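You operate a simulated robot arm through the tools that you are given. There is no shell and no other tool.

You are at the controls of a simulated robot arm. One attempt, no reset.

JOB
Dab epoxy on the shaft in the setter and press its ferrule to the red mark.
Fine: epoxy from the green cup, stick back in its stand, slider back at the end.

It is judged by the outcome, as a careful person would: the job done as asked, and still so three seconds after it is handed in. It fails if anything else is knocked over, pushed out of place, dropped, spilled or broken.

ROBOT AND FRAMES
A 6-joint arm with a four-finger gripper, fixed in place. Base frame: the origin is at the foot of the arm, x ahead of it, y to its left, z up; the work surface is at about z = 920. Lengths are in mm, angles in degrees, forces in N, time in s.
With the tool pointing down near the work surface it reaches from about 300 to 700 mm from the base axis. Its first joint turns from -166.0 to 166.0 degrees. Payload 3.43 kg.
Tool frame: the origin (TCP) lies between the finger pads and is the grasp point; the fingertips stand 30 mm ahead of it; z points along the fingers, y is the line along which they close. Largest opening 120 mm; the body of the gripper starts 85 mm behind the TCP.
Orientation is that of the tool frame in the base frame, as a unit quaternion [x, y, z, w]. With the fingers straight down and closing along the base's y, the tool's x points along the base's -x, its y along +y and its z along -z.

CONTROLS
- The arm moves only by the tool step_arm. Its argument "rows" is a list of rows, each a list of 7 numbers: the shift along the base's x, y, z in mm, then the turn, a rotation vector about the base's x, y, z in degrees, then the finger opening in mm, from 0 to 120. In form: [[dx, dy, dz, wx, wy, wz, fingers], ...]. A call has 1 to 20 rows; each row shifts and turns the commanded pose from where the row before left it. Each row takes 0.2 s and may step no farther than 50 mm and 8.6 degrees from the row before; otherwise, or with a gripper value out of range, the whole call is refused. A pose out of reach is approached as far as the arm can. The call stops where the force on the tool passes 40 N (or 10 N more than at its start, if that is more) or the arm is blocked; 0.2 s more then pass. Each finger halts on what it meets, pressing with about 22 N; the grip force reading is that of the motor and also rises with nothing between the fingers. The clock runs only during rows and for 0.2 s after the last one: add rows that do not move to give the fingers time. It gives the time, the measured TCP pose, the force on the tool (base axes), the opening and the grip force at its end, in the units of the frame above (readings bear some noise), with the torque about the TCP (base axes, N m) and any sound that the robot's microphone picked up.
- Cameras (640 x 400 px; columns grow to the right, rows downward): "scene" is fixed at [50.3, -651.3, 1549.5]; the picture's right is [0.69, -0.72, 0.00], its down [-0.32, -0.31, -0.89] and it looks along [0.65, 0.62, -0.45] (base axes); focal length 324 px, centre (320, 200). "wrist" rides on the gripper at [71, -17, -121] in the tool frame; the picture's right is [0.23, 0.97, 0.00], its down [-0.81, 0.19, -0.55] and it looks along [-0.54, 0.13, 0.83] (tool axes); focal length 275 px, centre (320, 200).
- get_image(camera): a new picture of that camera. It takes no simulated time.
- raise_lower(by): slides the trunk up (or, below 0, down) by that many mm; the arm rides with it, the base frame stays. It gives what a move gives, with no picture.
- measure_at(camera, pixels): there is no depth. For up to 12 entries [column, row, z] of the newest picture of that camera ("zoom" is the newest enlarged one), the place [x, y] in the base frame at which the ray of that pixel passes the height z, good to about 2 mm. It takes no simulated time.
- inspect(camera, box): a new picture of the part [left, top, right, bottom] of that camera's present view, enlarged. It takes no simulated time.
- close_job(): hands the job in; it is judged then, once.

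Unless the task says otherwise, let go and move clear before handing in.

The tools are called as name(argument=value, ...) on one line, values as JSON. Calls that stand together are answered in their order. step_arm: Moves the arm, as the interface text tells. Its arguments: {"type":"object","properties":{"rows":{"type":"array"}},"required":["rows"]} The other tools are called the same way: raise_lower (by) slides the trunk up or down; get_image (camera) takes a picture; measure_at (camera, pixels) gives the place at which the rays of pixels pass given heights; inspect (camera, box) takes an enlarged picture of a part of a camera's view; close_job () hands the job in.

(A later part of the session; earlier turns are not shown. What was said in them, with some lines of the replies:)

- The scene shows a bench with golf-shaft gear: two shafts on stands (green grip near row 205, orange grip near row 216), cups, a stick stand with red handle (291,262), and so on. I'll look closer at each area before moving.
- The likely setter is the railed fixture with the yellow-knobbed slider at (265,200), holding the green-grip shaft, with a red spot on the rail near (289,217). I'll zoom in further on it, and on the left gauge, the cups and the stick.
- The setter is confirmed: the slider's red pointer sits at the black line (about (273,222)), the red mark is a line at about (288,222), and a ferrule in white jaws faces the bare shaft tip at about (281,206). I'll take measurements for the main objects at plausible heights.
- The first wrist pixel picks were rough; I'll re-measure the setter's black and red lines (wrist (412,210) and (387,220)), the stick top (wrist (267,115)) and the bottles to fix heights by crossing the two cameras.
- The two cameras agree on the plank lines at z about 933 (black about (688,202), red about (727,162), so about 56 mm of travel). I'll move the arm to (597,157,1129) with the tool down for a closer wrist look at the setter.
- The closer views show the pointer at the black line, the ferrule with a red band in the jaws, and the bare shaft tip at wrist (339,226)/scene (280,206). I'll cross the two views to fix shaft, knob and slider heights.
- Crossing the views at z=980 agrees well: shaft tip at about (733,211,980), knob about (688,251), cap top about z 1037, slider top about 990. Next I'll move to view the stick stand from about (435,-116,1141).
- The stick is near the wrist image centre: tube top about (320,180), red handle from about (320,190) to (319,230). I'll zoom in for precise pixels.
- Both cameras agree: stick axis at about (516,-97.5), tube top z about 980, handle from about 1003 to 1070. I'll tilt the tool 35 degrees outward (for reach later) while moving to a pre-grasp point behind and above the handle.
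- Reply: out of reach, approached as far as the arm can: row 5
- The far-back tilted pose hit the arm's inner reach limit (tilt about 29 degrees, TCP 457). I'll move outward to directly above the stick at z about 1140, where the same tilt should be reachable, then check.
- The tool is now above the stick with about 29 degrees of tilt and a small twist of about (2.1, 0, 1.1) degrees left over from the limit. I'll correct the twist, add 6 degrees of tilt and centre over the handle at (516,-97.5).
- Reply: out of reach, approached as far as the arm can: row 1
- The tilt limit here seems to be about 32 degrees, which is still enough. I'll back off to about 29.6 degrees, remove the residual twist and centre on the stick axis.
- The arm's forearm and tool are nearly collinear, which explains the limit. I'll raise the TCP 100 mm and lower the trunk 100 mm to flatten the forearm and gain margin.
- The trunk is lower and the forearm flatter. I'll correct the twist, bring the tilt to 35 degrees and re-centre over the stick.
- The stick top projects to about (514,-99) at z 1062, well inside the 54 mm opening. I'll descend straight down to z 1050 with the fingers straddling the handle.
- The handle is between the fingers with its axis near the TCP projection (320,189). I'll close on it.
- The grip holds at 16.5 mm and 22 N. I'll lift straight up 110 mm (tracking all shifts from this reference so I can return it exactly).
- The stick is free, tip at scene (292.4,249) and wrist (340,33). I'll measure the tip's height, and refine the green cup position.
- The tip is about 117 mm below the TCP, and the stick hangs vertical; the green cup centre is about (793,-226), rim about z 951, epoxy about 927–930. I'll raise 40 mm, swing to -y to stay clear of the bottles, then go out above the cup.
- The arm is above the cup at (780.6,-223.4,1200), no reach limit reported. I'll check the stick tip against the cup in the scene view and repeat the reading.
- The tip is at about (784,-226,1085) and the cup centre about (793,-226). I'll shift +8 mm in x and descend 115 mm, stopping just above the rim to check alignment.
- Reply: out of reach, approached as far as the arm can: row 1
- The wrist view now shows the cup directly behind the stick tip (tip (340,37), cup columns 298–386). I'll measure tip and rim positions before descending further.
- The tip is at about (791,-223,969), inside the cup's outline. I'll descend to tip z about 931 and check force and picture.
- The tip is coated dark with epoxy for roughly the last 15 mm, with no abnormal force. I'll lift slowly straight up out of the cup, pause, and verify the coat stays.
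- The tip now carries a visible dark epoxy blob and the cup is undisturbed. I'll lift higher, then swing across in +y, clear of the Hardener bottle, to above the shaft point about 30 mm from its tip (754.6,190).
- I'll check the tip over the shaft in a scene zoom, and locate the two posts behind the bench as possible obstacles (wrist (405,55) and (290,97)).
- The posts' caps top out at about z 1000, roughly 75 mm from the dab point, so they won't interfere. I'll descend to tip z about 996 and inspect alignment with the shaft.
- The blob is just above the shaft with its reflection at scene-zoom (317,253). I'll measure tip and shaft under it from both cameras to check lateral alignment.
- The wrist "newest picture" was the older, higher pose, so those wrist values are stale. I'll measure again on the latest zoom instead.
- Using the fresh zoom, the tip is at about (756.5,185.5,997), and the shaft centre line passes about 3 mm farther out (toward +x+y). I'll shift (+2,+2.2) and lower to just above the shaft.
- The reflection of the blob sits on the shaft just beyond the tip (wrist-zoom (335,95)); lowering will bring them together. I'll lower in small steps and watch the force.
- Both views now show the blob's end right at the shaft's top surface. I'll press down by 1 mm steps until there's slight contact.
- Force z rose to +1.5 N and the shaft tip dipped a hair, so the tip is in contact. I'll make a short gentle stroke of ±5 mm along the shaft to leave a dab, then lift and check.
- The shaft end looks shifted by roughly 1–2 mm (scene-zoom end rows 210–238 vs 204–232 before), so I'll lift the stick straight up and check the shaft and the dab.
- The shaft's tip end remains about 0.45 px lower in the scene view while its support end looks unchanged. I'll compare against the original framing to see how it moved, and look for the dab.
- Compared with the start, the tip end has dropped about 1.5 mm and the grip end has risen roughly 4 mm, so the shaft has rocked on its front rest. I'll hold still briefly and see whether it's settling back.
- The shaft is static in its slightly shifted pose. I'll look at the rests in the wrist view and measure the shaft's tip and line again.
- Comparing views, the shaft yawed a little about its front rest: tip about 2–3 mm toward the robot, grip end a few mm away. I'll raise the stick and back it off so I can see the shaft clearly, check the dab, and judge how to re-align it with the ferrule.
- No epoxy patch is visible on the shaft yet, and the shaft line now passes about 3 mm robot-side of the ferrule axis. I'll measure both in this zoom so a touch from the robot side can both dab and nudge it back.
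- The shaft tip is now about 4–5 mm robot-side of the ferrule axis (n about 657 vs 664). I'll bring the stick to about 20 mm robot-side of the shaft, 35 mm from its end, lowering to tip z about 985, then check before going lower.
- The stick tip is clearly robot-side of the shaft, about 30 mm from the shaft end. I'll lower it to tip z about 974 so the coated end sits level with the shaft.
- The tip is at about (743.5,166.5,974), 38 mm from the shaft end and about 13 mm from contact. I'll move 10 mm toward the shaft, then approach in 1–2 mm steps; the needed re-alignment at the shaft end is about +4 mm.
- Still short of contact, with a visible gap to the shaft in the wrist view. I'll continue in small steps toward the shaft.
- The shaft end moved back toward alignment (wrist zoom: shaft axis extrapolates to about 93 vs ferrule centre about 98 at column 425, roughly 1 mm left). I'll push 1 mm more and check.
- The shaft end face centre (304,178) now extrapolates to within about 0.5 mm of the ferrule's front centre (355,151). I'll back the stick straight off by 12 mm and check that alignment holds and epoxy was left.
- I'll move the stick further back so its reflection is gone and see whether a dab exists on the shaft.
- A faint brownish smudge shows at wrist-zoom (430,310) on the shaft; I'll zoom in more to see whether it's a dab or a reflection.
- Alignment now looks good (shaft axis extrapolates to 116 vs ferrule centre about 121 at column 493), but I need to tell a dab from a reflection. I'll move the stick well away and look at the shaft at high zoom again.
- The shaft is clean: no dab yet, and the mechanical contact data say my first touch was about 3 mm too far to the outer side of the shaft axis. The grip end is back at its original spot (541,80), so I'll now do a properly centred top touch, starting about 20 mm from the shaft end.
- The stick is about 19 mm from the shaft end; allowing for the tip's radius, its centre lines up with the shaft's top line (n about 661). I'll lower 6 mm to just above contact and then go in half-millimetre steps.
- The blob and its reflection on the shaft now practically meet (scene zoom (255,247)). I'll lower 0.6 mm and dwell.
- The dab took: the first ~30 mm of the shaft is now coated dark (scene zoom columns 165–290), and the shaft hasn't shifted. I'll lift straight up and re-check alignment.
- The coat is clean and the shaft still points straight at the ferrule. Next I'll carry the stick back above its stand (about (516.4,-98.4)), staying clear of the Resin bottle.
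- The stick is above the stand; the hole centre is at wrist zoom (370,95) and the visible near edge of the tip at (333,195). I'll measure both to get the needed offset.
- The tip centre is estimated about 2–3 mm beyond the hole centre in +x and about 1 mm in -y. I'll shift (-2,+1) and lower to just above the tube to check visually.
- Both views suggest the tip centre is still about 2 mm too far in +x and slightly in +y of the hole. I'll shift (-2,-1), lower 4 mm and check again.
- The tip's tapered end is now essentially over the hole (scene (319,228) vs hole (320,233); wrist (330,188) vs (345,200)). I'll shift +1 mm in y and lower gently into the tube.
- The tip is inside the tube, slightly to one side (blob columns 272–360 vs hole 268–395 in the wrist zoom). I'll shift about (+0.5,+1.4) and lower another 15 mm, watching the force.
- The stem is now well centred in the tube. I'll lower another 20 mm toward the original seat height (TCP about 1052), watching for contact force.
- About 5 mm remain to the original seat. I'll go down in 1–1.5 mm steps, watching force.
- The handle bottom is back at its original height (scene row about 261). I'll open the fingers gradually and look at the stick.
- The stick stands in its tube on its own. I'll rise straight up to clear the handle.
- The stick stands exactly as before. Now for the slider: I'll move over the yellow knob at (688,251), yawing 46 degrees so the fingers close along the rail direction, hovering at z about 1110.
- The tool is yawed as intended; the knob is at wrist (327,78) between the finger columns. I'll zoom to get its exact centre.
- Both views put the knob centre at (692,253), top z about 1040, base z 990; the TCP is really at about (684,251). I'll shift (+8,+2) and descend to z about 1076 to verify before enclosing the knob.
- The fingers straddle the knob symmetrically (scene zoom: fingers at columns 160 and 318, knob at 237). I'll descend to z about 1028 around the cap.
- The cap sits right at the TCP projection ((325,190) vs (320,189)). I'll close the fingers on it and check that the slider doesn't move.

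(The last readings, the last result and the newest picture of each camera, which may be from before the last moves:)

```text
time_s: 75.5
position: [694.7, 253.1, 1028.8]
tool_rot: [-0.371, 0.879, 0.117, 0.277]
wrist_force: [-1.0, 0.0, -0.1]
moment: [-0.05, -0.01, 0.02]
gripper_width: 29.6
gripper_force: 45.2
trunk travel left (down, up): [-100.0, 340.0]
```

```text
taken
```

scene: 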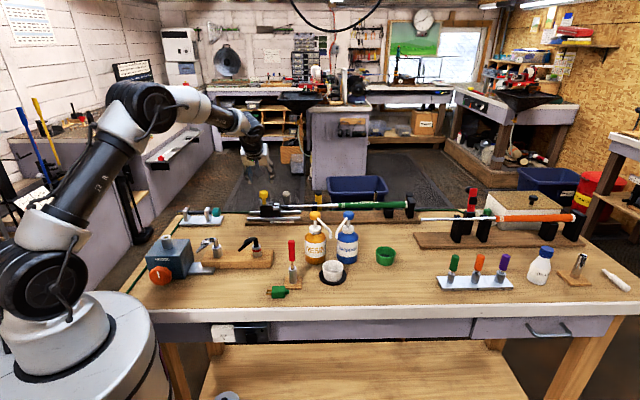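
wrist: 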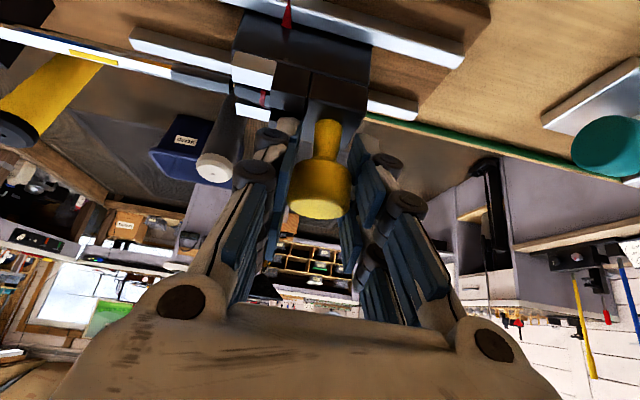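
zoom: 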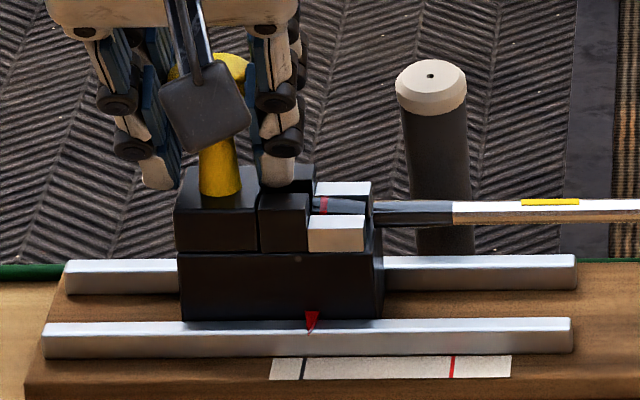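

The knob is held (29.6 mm, slider nudged about 2–3 mm forward by closing, which is fine). I'll zoom on the pointer and the marks to measure remaining travel.

inspect(camera="scene", box=[266, 210, 298, 226])

inspect(camera="wrist", box=[160, 0, 400, 110])

```text
16.00 times, centred on (282, 218) of scene
```

zoom: 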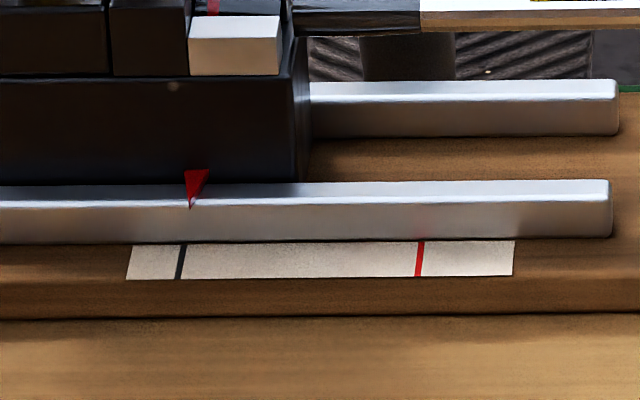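

```text
2.67 times, centred on (280, 55) of wrist
```

zoom: 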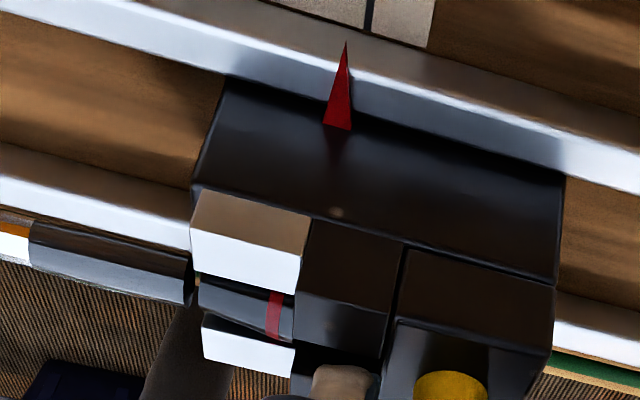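

The pointer tip (191,208) is about 2.8 mm past the black line, so about 53.5 mm remain to the red line. I'll measure the rail direction precisely before pushing.

measure_at(camera="scene", pixels=[[247.3, 217.3, 945], [300.3, 216.9, 945], [247.3, 220.5, 934], [300.3, 220.2, 934], [249.6, 211.1, 945], [300.5, 210.5, 945]])

```text
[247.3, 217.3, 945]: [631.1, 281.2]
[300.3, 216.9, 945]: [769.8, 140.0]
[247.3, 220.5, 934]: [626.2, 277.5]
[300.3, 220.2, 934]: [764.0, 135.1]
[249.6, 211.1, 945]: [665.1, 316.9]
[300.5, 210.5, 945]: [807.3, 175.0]
```

The rail direction is about (0.702,-0.712). I'll push the slider 10 mm first and check that the ferrule enters onto the shaft properly and what force shows.

step_arm(rows=[[1.4, -1.42, 0, 0, 0, 0, 25], [1.4, -1.42, 0, 0, 0, 0, 25], [1.4, -1.42, 0, 0, 0, 0, 25], [1.4, -1.42, 0, 0, 0, 0, 25], [1.4, -1.42, 0, 0, 0, 0, 25], [0, 0, 0, 0, 0, 0, 25]])

inspect(camera="scene", box=[255, 195, 305, 225])

inspect(camera="wrist", box=[120, 0, 360, 140])

```text
time_s: 76.9
position: [701.0, 247.4, 1027.7]
tool_rot: [-0.371, 0.879, 0.116, 0.277]
wrist_force: [-2.0, 6.2, -2.1]
moment: [-0.14, 0.35, 0.18]
gripper_width: 29.6
gripper_force: 45.2
trunk travel left (down, up): [-100.0, 340.0]
```

```text
12.80 times, centred on (280, 210) of scene
```

zoom: 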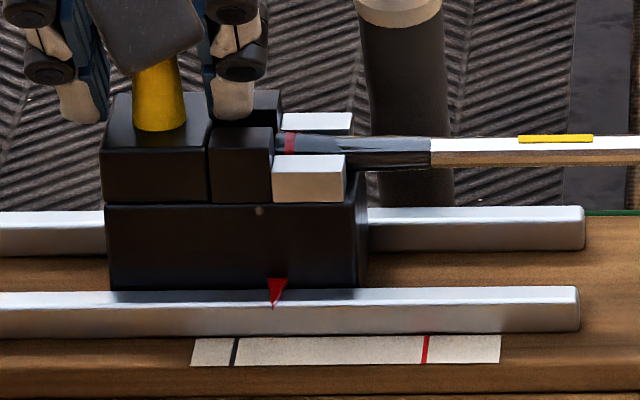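

```text
2.67 times, centred on (240, 70) of wrist
```

zoom: 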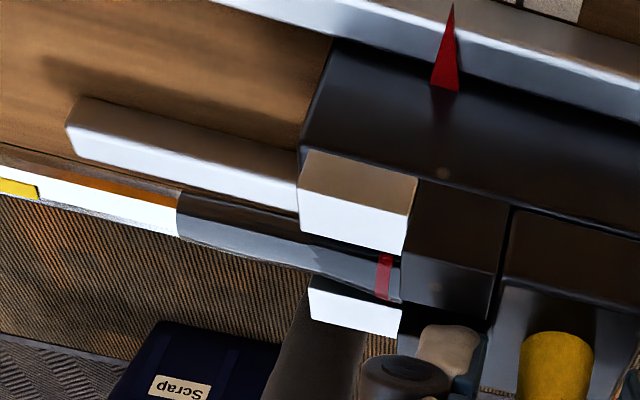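

The ferrule has slid onto the coated shaft end with only about 6 N resistance. I'll continue 30 mm along the rail.

step_arm(rows=[[2.1, -2.14, 0, 0, 0, 0, 25], [2.1, -2.14, 0, 0, 0, 0, 25], [2.1, -2.14, 0, 0, 0, 0, 25], [2.1, -2.14, 0, 0, 0, 0, 25], [2.1, -2.14, 0, 0, 0, 0, 25], [2.1, -2.14, 0, 0, 0, 0, 25], [2.1, -2.14, 0, 0, 0, 0, 25], [2.1, -2.14, 0, 0, 0, 0, 25], [2.1, -2.14, 0, 0, 0, 0, 25], [2.1, -2.14, 0, 0, 0, 0, 25], [0, 0, 0, 0, 0, 0, 25]])

inspect(camera="scene", box=[255, 195, 305, 225])

inspect(camera="wrist", box=[120, 0, 360, 140])

```text
time_s: 79.3
position: [722.6, 224.3, 1027.8]
tool_rot: [-0.372, 0.878, 0.116, 0.276]
wrist_force: [-9.3, 3.9, -3.0]
moment: [-0.09, 0.37, 0.16]
gripper_width: 29.2
gripper_force: 44.5
trunk travel left (down, up): [-100.0, 340.0]
```

```text
12.80 times, centred on (280, 210) of scene
```

zoom: 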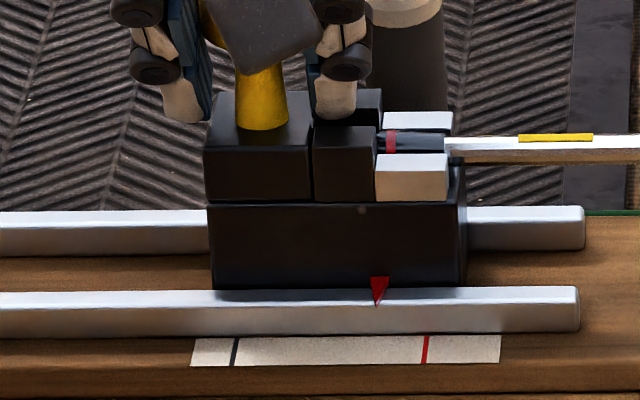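

```text
2.67 times, centred on (240, 70) of wrist
```

zoom: 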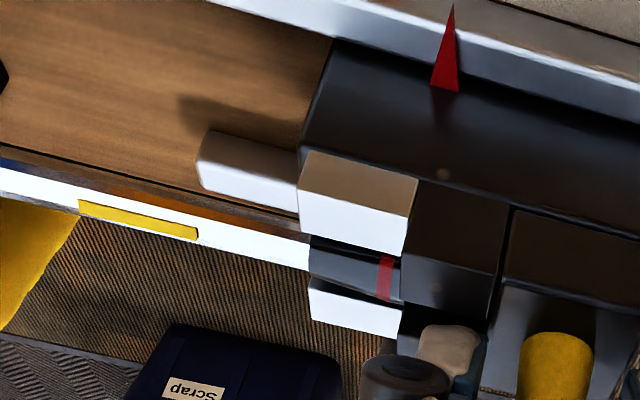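

Resistance is only about 9 N; the pointer tip is at (377,305) against the red line at about 425, so about 14 mm remain. I'll advance 11 mm and then fine-tune.

step_arm(rows=[[2.1, -2.14, 0, 0, 0, 0, 25], [2.1, -2.14, 0, 0, 0, 0, 25], [1.8, -1.82, 0, 0, 0, 0, 25], [1.7, -1.73, 0, 0, 0, 0, 25], [0, 0, 0, 0, 0, 0, 25], [0, 0, 0, 0, 0, 0, 25]])

inspect(camera="scene", box=[266, 210, 298, 226])

inspect(camera="wrist", box=[220, 0, 360, 80])

```text
time_s: 80.7
position: [730.7, 217.5, 1028.4]
tool_rot: [-0.371, 0.879, 0.116, 0.275]
wrist_force: [-12.7, -3.7, -12.3]
moment: [-0.46, 0.48, 0.17]
gripper_width: 29.3
gripper_force: 45.2
trunk travel left (down, up): [-100.0, 340.0]
```

```text
16.00 times, centred on (282, 218) of scene
```

zoom: 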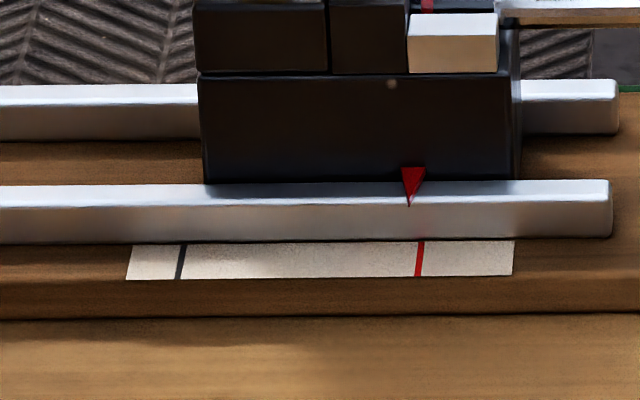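

```text
4.57 times, centred on (290, 40) of wrist
```

zoom: 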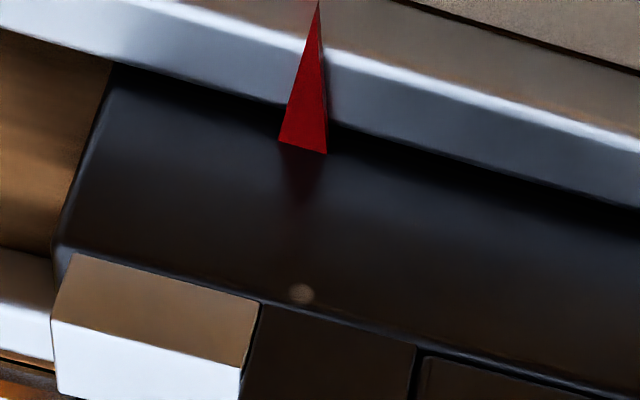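

The pointer tip is at 409 against a target of about 417, so about 1.9 mm remain; there's some side load (about 12 N), so I'll advance in small steps, easing slightly toward the robot.

step_arm(rows=[[0.6, -0.75, 0, 0, 0, 0, 25], [0.6, -0.75, 0, 0, 0, 0, 25], [0, 0, 0, 0, 0, 0, 25], [0, 0, 0, 0, 0, 0, 25]])

inspect(camera="scene", box=[276, 210, 300, 226])

inspect(camera="scene", box=[255, 190, 315, 225])

```text
time_s: 81.7
position: [732.6, 215.6, 1028.0]
tool_rot: [-0.372, 0.878, 0.118, 0.276]
wrist_force: [-6.5, -2.6, -16.4]
moment: [0.0, 0.05, -0.02]
gripper_width: 29.6
gripper_force: 45.2
trunk travel left (down, up): [-100.0, 340.0]
```

```text
16.00 times, centred on (288, 218) of scene
```

zoom: 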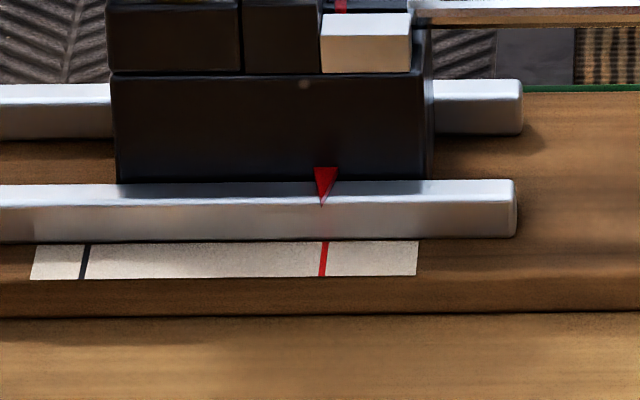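

```text
10.67 times, centred on (285, 208) of scene
```

zoom: 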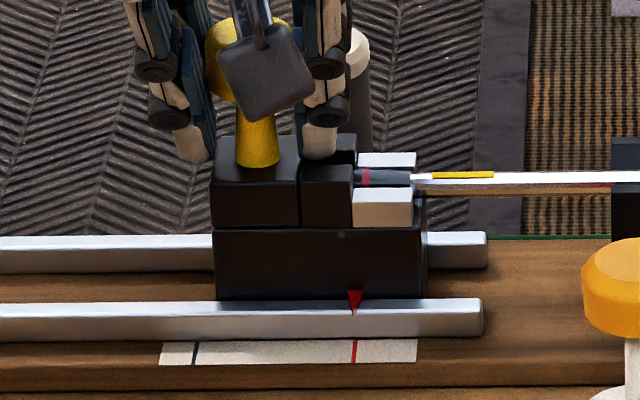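

The pointer tip (321,206) now lines up with the red line (324 at its projected row, minus about 2 px of parallax), so the press is at the mark. I'll dwell briefly, then pull the slider back 12 mm and check the ferrule stays put.

step_arm(rows=[[0, 0, 0, 0, 0, 0, 25], [0, 0, 0, 0, 0, 0, 25], [0, 0, 0, 0, 0, 0, 25], [-1.4, 1.42, 0, 0, 0, 0, 25], [-1.4, 1.42, 0, 0, 0, 0, 25], [-1.4, 1.42, 0, 0, 0, 0, 25], [-2.1, 2.14, 0, 0, 0, 0, 25], [-2.1, 2.14, 0, 0, 0, 0, 25], [0, 0, 0, 0, 0, 0, 25], [0, 0, 0, 0, 0, 0, 25]])

inspect(camera="scene", box=[255, 190, 315, 225])

inspect(camera="wrist", box=[120, 0, 360, 140])

```text
time_s: 83.9
position: [723.1, 223.1, 1027.8]
tool_rot: [-0.371, 0.879, 0.117, 0.276]
wrist_force: [-6.2, -8.0, -16.2]
moment: [0.11, -0.11, -0.08]
gripper_width: 29.6
gripper_force: 45.1
trunk travel left (down, up): [-100.0, 340.0]
```

```text
10.67 times, centred on (285, 208) of scene
```

zoom: 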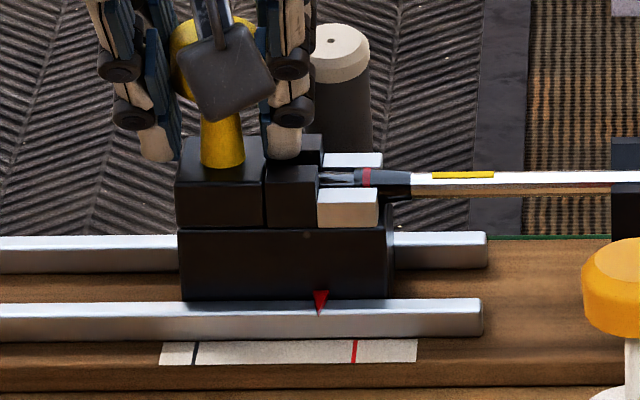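

```text
2.67 times, centred on (240, 70) of wrist
```

zoom: 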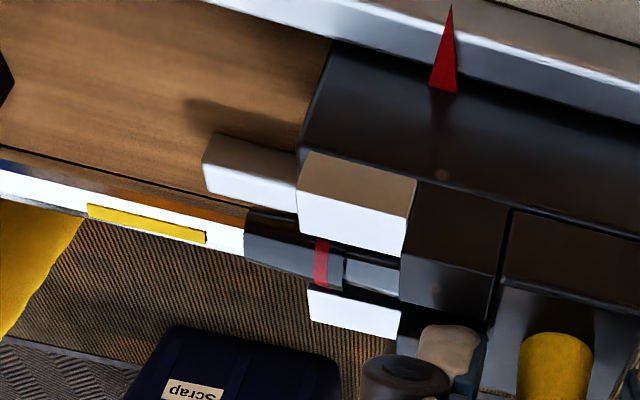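

The ferrule stays on the shaft (front still at column 410) while the slider moves back. I'll pull back another 40 mm, easing the side load slightly.

step_arm(rows=[[-2.3, 1.95, -0.3, 0, 0, 0, 25], [-2.3, 1.95, -0.3, 0, 0, 0, 25], [-2.1, 2.14, 0, 0, 0, 0, 25], [-2.1, 2.14, 0, 0, 0, 0, 25], [-2.1, 2.14, 0, 0, 0, 0, 25], [-2.1, 2.14, 0, 0, 0, 0, 25], [-2.1, 2.14, 0, 0, 0, 0, 25], [-2.1, 2.14, 0, 0, 0, 0, 25], [-2.1, 2.14, 0, 0, 0, 0, 25], [-2.1, 2.14, 0, 0, 0, 0, 25], [-2.1, 2.14, 0, 0, 0, 0, 25], [-2.1, 2.14, 0, 0, 0, 0, 25], [-2.1, 2.14, 0, 0, 0, 0, 25], [0, 0, 0, 0, 0, 0, 25], [0, 0, 0, 0, 0, 0, 25]])

inspect(camera="scene", box=[245, 190, 305, 225])

inspect(camera="scene", box=[262, 210, 294, 226])

```text
time_s: 87.1
position: [695.1, 250.8, 1027.5]
tool_rot: [-0.372, 0.879, 0.117, 0.276]
wrist_force: [-4.3, -3.7, -6.3]
moment: [0.0, 0.07, -0.08]
gripper_width: 29.0
gripper_force: 45.4
trunk travel left (down, up): [-100.0, 340.0]
```

```text
10.67 times, centred on (275, 208) of scene
```

zoom: 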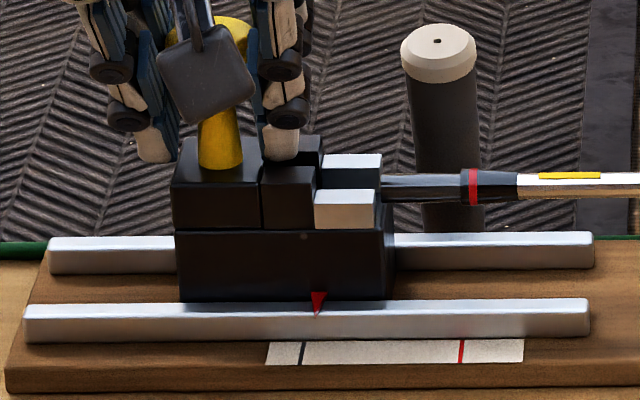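

```text
16.00 times, centred on (278, 218) of scene
```

zoom: 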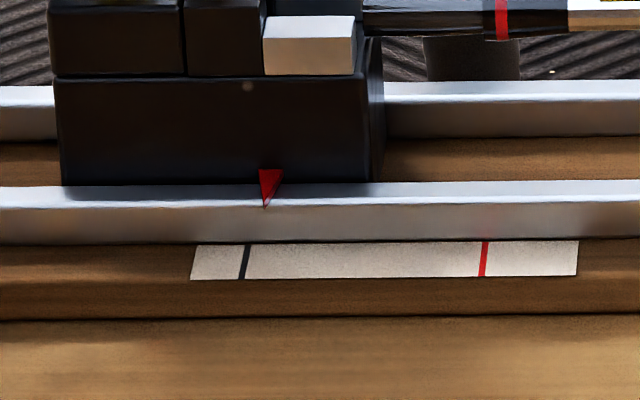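

The ferrule sits on the shaft with its red band at (471,187), and the slider pointer is about 5 mm short of the black line. I'll pull back the remaining 5 mm.

step_arm(rows=[[-1.4, 1.42, 0, 0, 0, 0, 25], [-1.4, 1.42, 0, 0, 0, 0, 25], [-0.7, 0.71, 0, 0, 0, 0, 25], [0, 0, 0, 0, 0, 0, 25], [0, 0, 0, 0, 0, 0, 25]])

inspect(camera="scene", box=[262, 210, 294, 226])

```text
time_s: 88.3
position: [693.0, 254.6, 1027.6]
tool_rot: [-0.372, 0.878, 0.118, 0.277]
wrist_force: [0.2, 0.0, 0.7]
moment: [-0.28, 0.29, -0.01]
gripper_width: 29.3
gripper_force: 45.1
trunk travel left (down, up): [-100.0, 340.0]
```

```text
16.00 times, centred on (278, 218) of scene
```

zoom: 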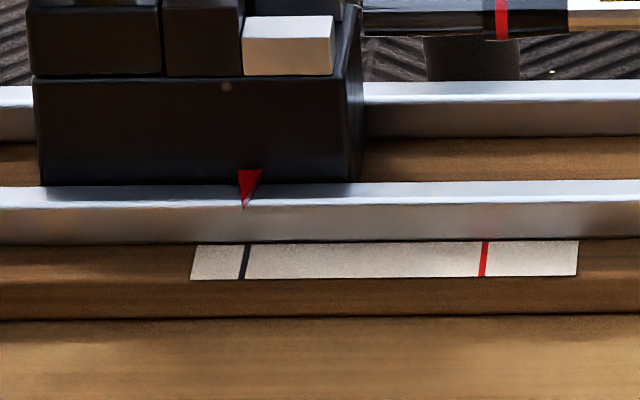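

The pointer is back at the black line (tip at 273.2 px, same as at the start). I'll open the fingers and rise straight up off the knob.

step_arm(rows=[[0, 0, 0, 0, 0, 0, 34], [0, 0, 0, 0, 0, 0, 44], [0, 0, 0, 0, 0, 0, 56], [0, 0, 0, 0, 0, 0, 64], [0, 0, 0, 0, 0, 0, 64], [0, 0, 15, 0, 0, 0, 64], [0, 0, 20, 0, 0, 0, 64], [0, 0, 25, 0, 0, 0, 64], [0, 0, 30, 0, 0, 0, 64], [0, 0, 0, 0, 0, 0, 64], [0, 0, 0, 0, 0, 0, 64]])

inspect(camera="scene", box=[245, 185, 305, 225])

get_image(camera="wrist")

inspect(camera="scene", box=[260, 180, 420, 300])

```text
time_s: 90.7
position: [691.7, 254.0, 1116.6]
tool_rot: [-0.371, 0.879, 0.117, 0.277]
wrist_force: [0.6, -0.1, -0.5]
moment: [0.0, 0.0, 0.0]
gripper_width: 64.2
gripper_force: 0.1
trunk travel left (down, up): [-100.0, 340.0]
```

```text
10.00 times, centred on (275, 205) of scene
```

zoom: 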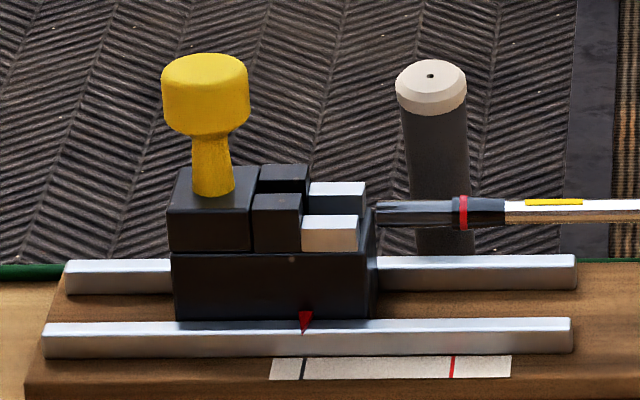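

```text
taken
```

wrist: 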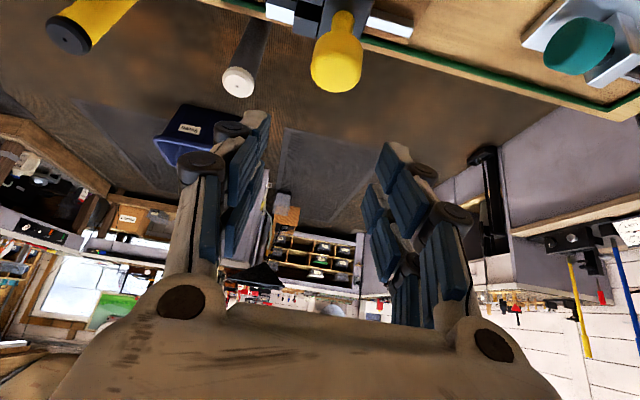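

```text
3.33 times, centred on (340, 240) of scene
```

zoom: 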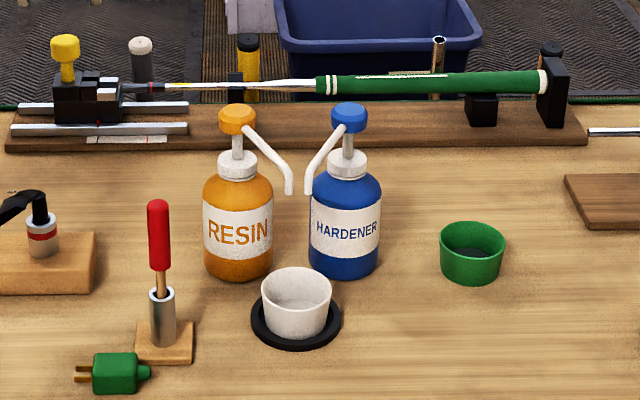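

The slider is home, the ferrule is seated on the coated shaft (red band at (461,212)), and the stick, cups and bottles are where they were. I'll back the arm well clear and do a last full check.

step_arm(rows=[[0, 0, 40, 0, 0, 0, 64], [-20, -20, 30, 0, 0, 0, 64], [-30, -30, 10, 0, 0, -5, 64], [-30, -30, 0, 0, 0, -5, 64], [-30, -30, 0, 0, 0, -5, 64], [-20, -30, 0, 0, 0, -5, 64], [0, 0, 0, 0, 0, 0, 64], [0, 0, 0, 0, 0, 0, 64]])

get_image(camera="scene")

inspect(camera="scene", box=[140, 180, 300, 300])

inspect(camera="scene", box=[270, 185, 420, 225])

inspect(camera="scene", box=[266, 210, 298, 226])

```text
time_s: 92.5
position: [563.7, 113.5, 1198.6]
tool_rot: [-0.212, 0.93, 0.067, 0.293]
wrist_force: [-0.3, -0.6, 0.1]
moment: [-0.02, 0.01, -0.01]
gripper_width: 64.2
gripper_force: 0.0
trunk travel left (down, up): [-100.0, 340.0]
```

```text
taken
```

scene: 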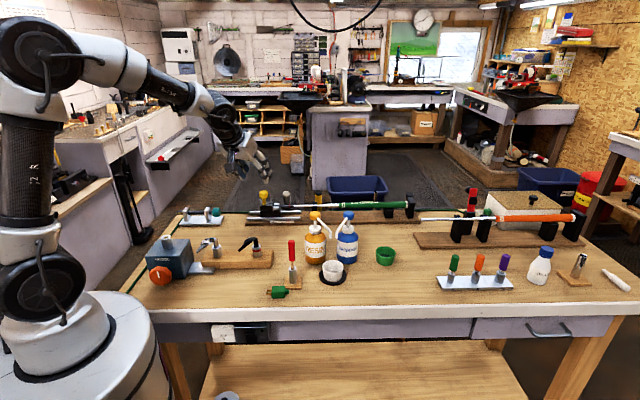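

```text
3.33 times, centred on (220, 240) of scene
```

zoom: 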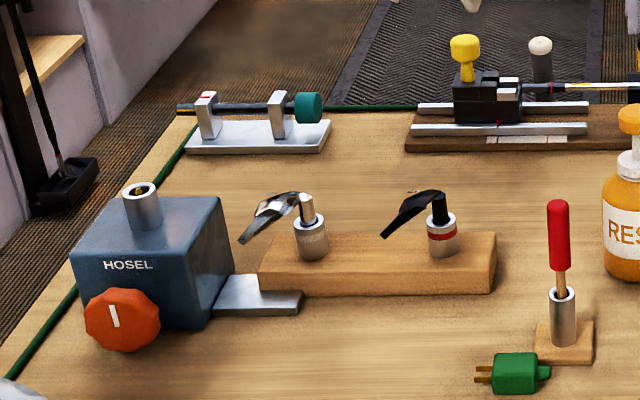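

```text
4.27 times, centred on (345, 205) of scene
```

zoom: 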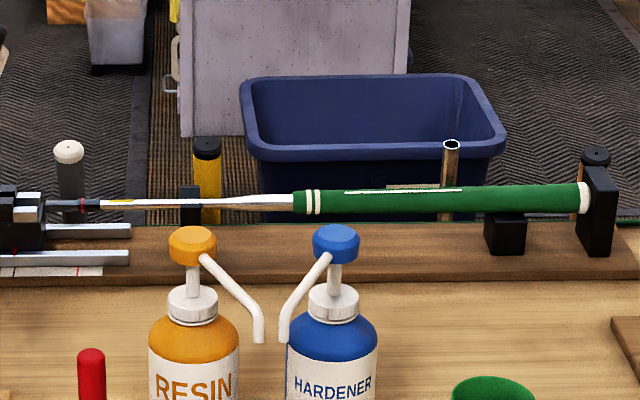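

```text
16.00 times, centred on (282, 218) of scene
```

zoom: 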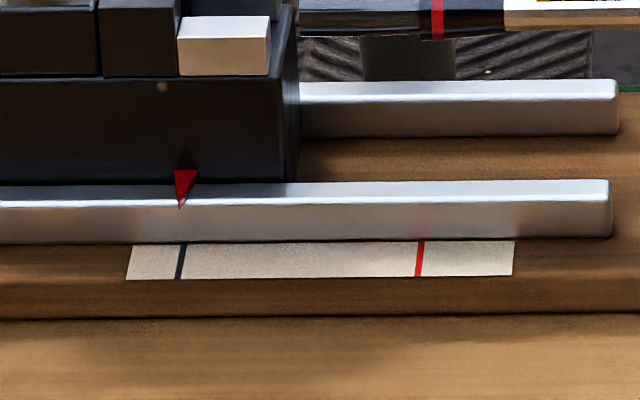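

Final views show everything in order: pointer home at the black line, ferrule on the epoxied shaft, stick in its stand, cups, bottles and the other items unmoved, and the arm clear. I'm handing the job in.

close_job()

```text
The job is handed in.
```

The job is done and handed in: the shaft in the setter has epoxy on it, and its ferrule is pressed to the red mark.

- **Epoxy:** I took it from the green cup with the stick. The first 30 mm or so of the shaft end is visibly coated.
- **Ferrule:** I pushed the slider until its pointer lined up with the red line, to within about half a millimetre by camera. The ferrule stayed on the shaft when I pulled the slider back.
- **Put back:** the stick is standing in its stand. The slider is back at its start, with the pointer on the black line.
- **Everything else:** the last pictures show the cups, bottles and other tools where they were, and the arm is clear.

Things that didn't go cleanly:

- **Shaft knocked sideways:** my first touch with the stick was off-centre and pushed the shaft end about 4 mm out of line. I nudged it back in line with the ferrule before dabbing, but it is still rolled slightly, perhaps 25 degrees.
- **Shaft slid along:** as the ferrule went on, the shaft moved about 1.7 mm toward its end stop. The ferrule may therefore sit that much closer to the shaft tip than intended.
- **Arm height:** I left the arm's trunk 100 mm lower than where it started.
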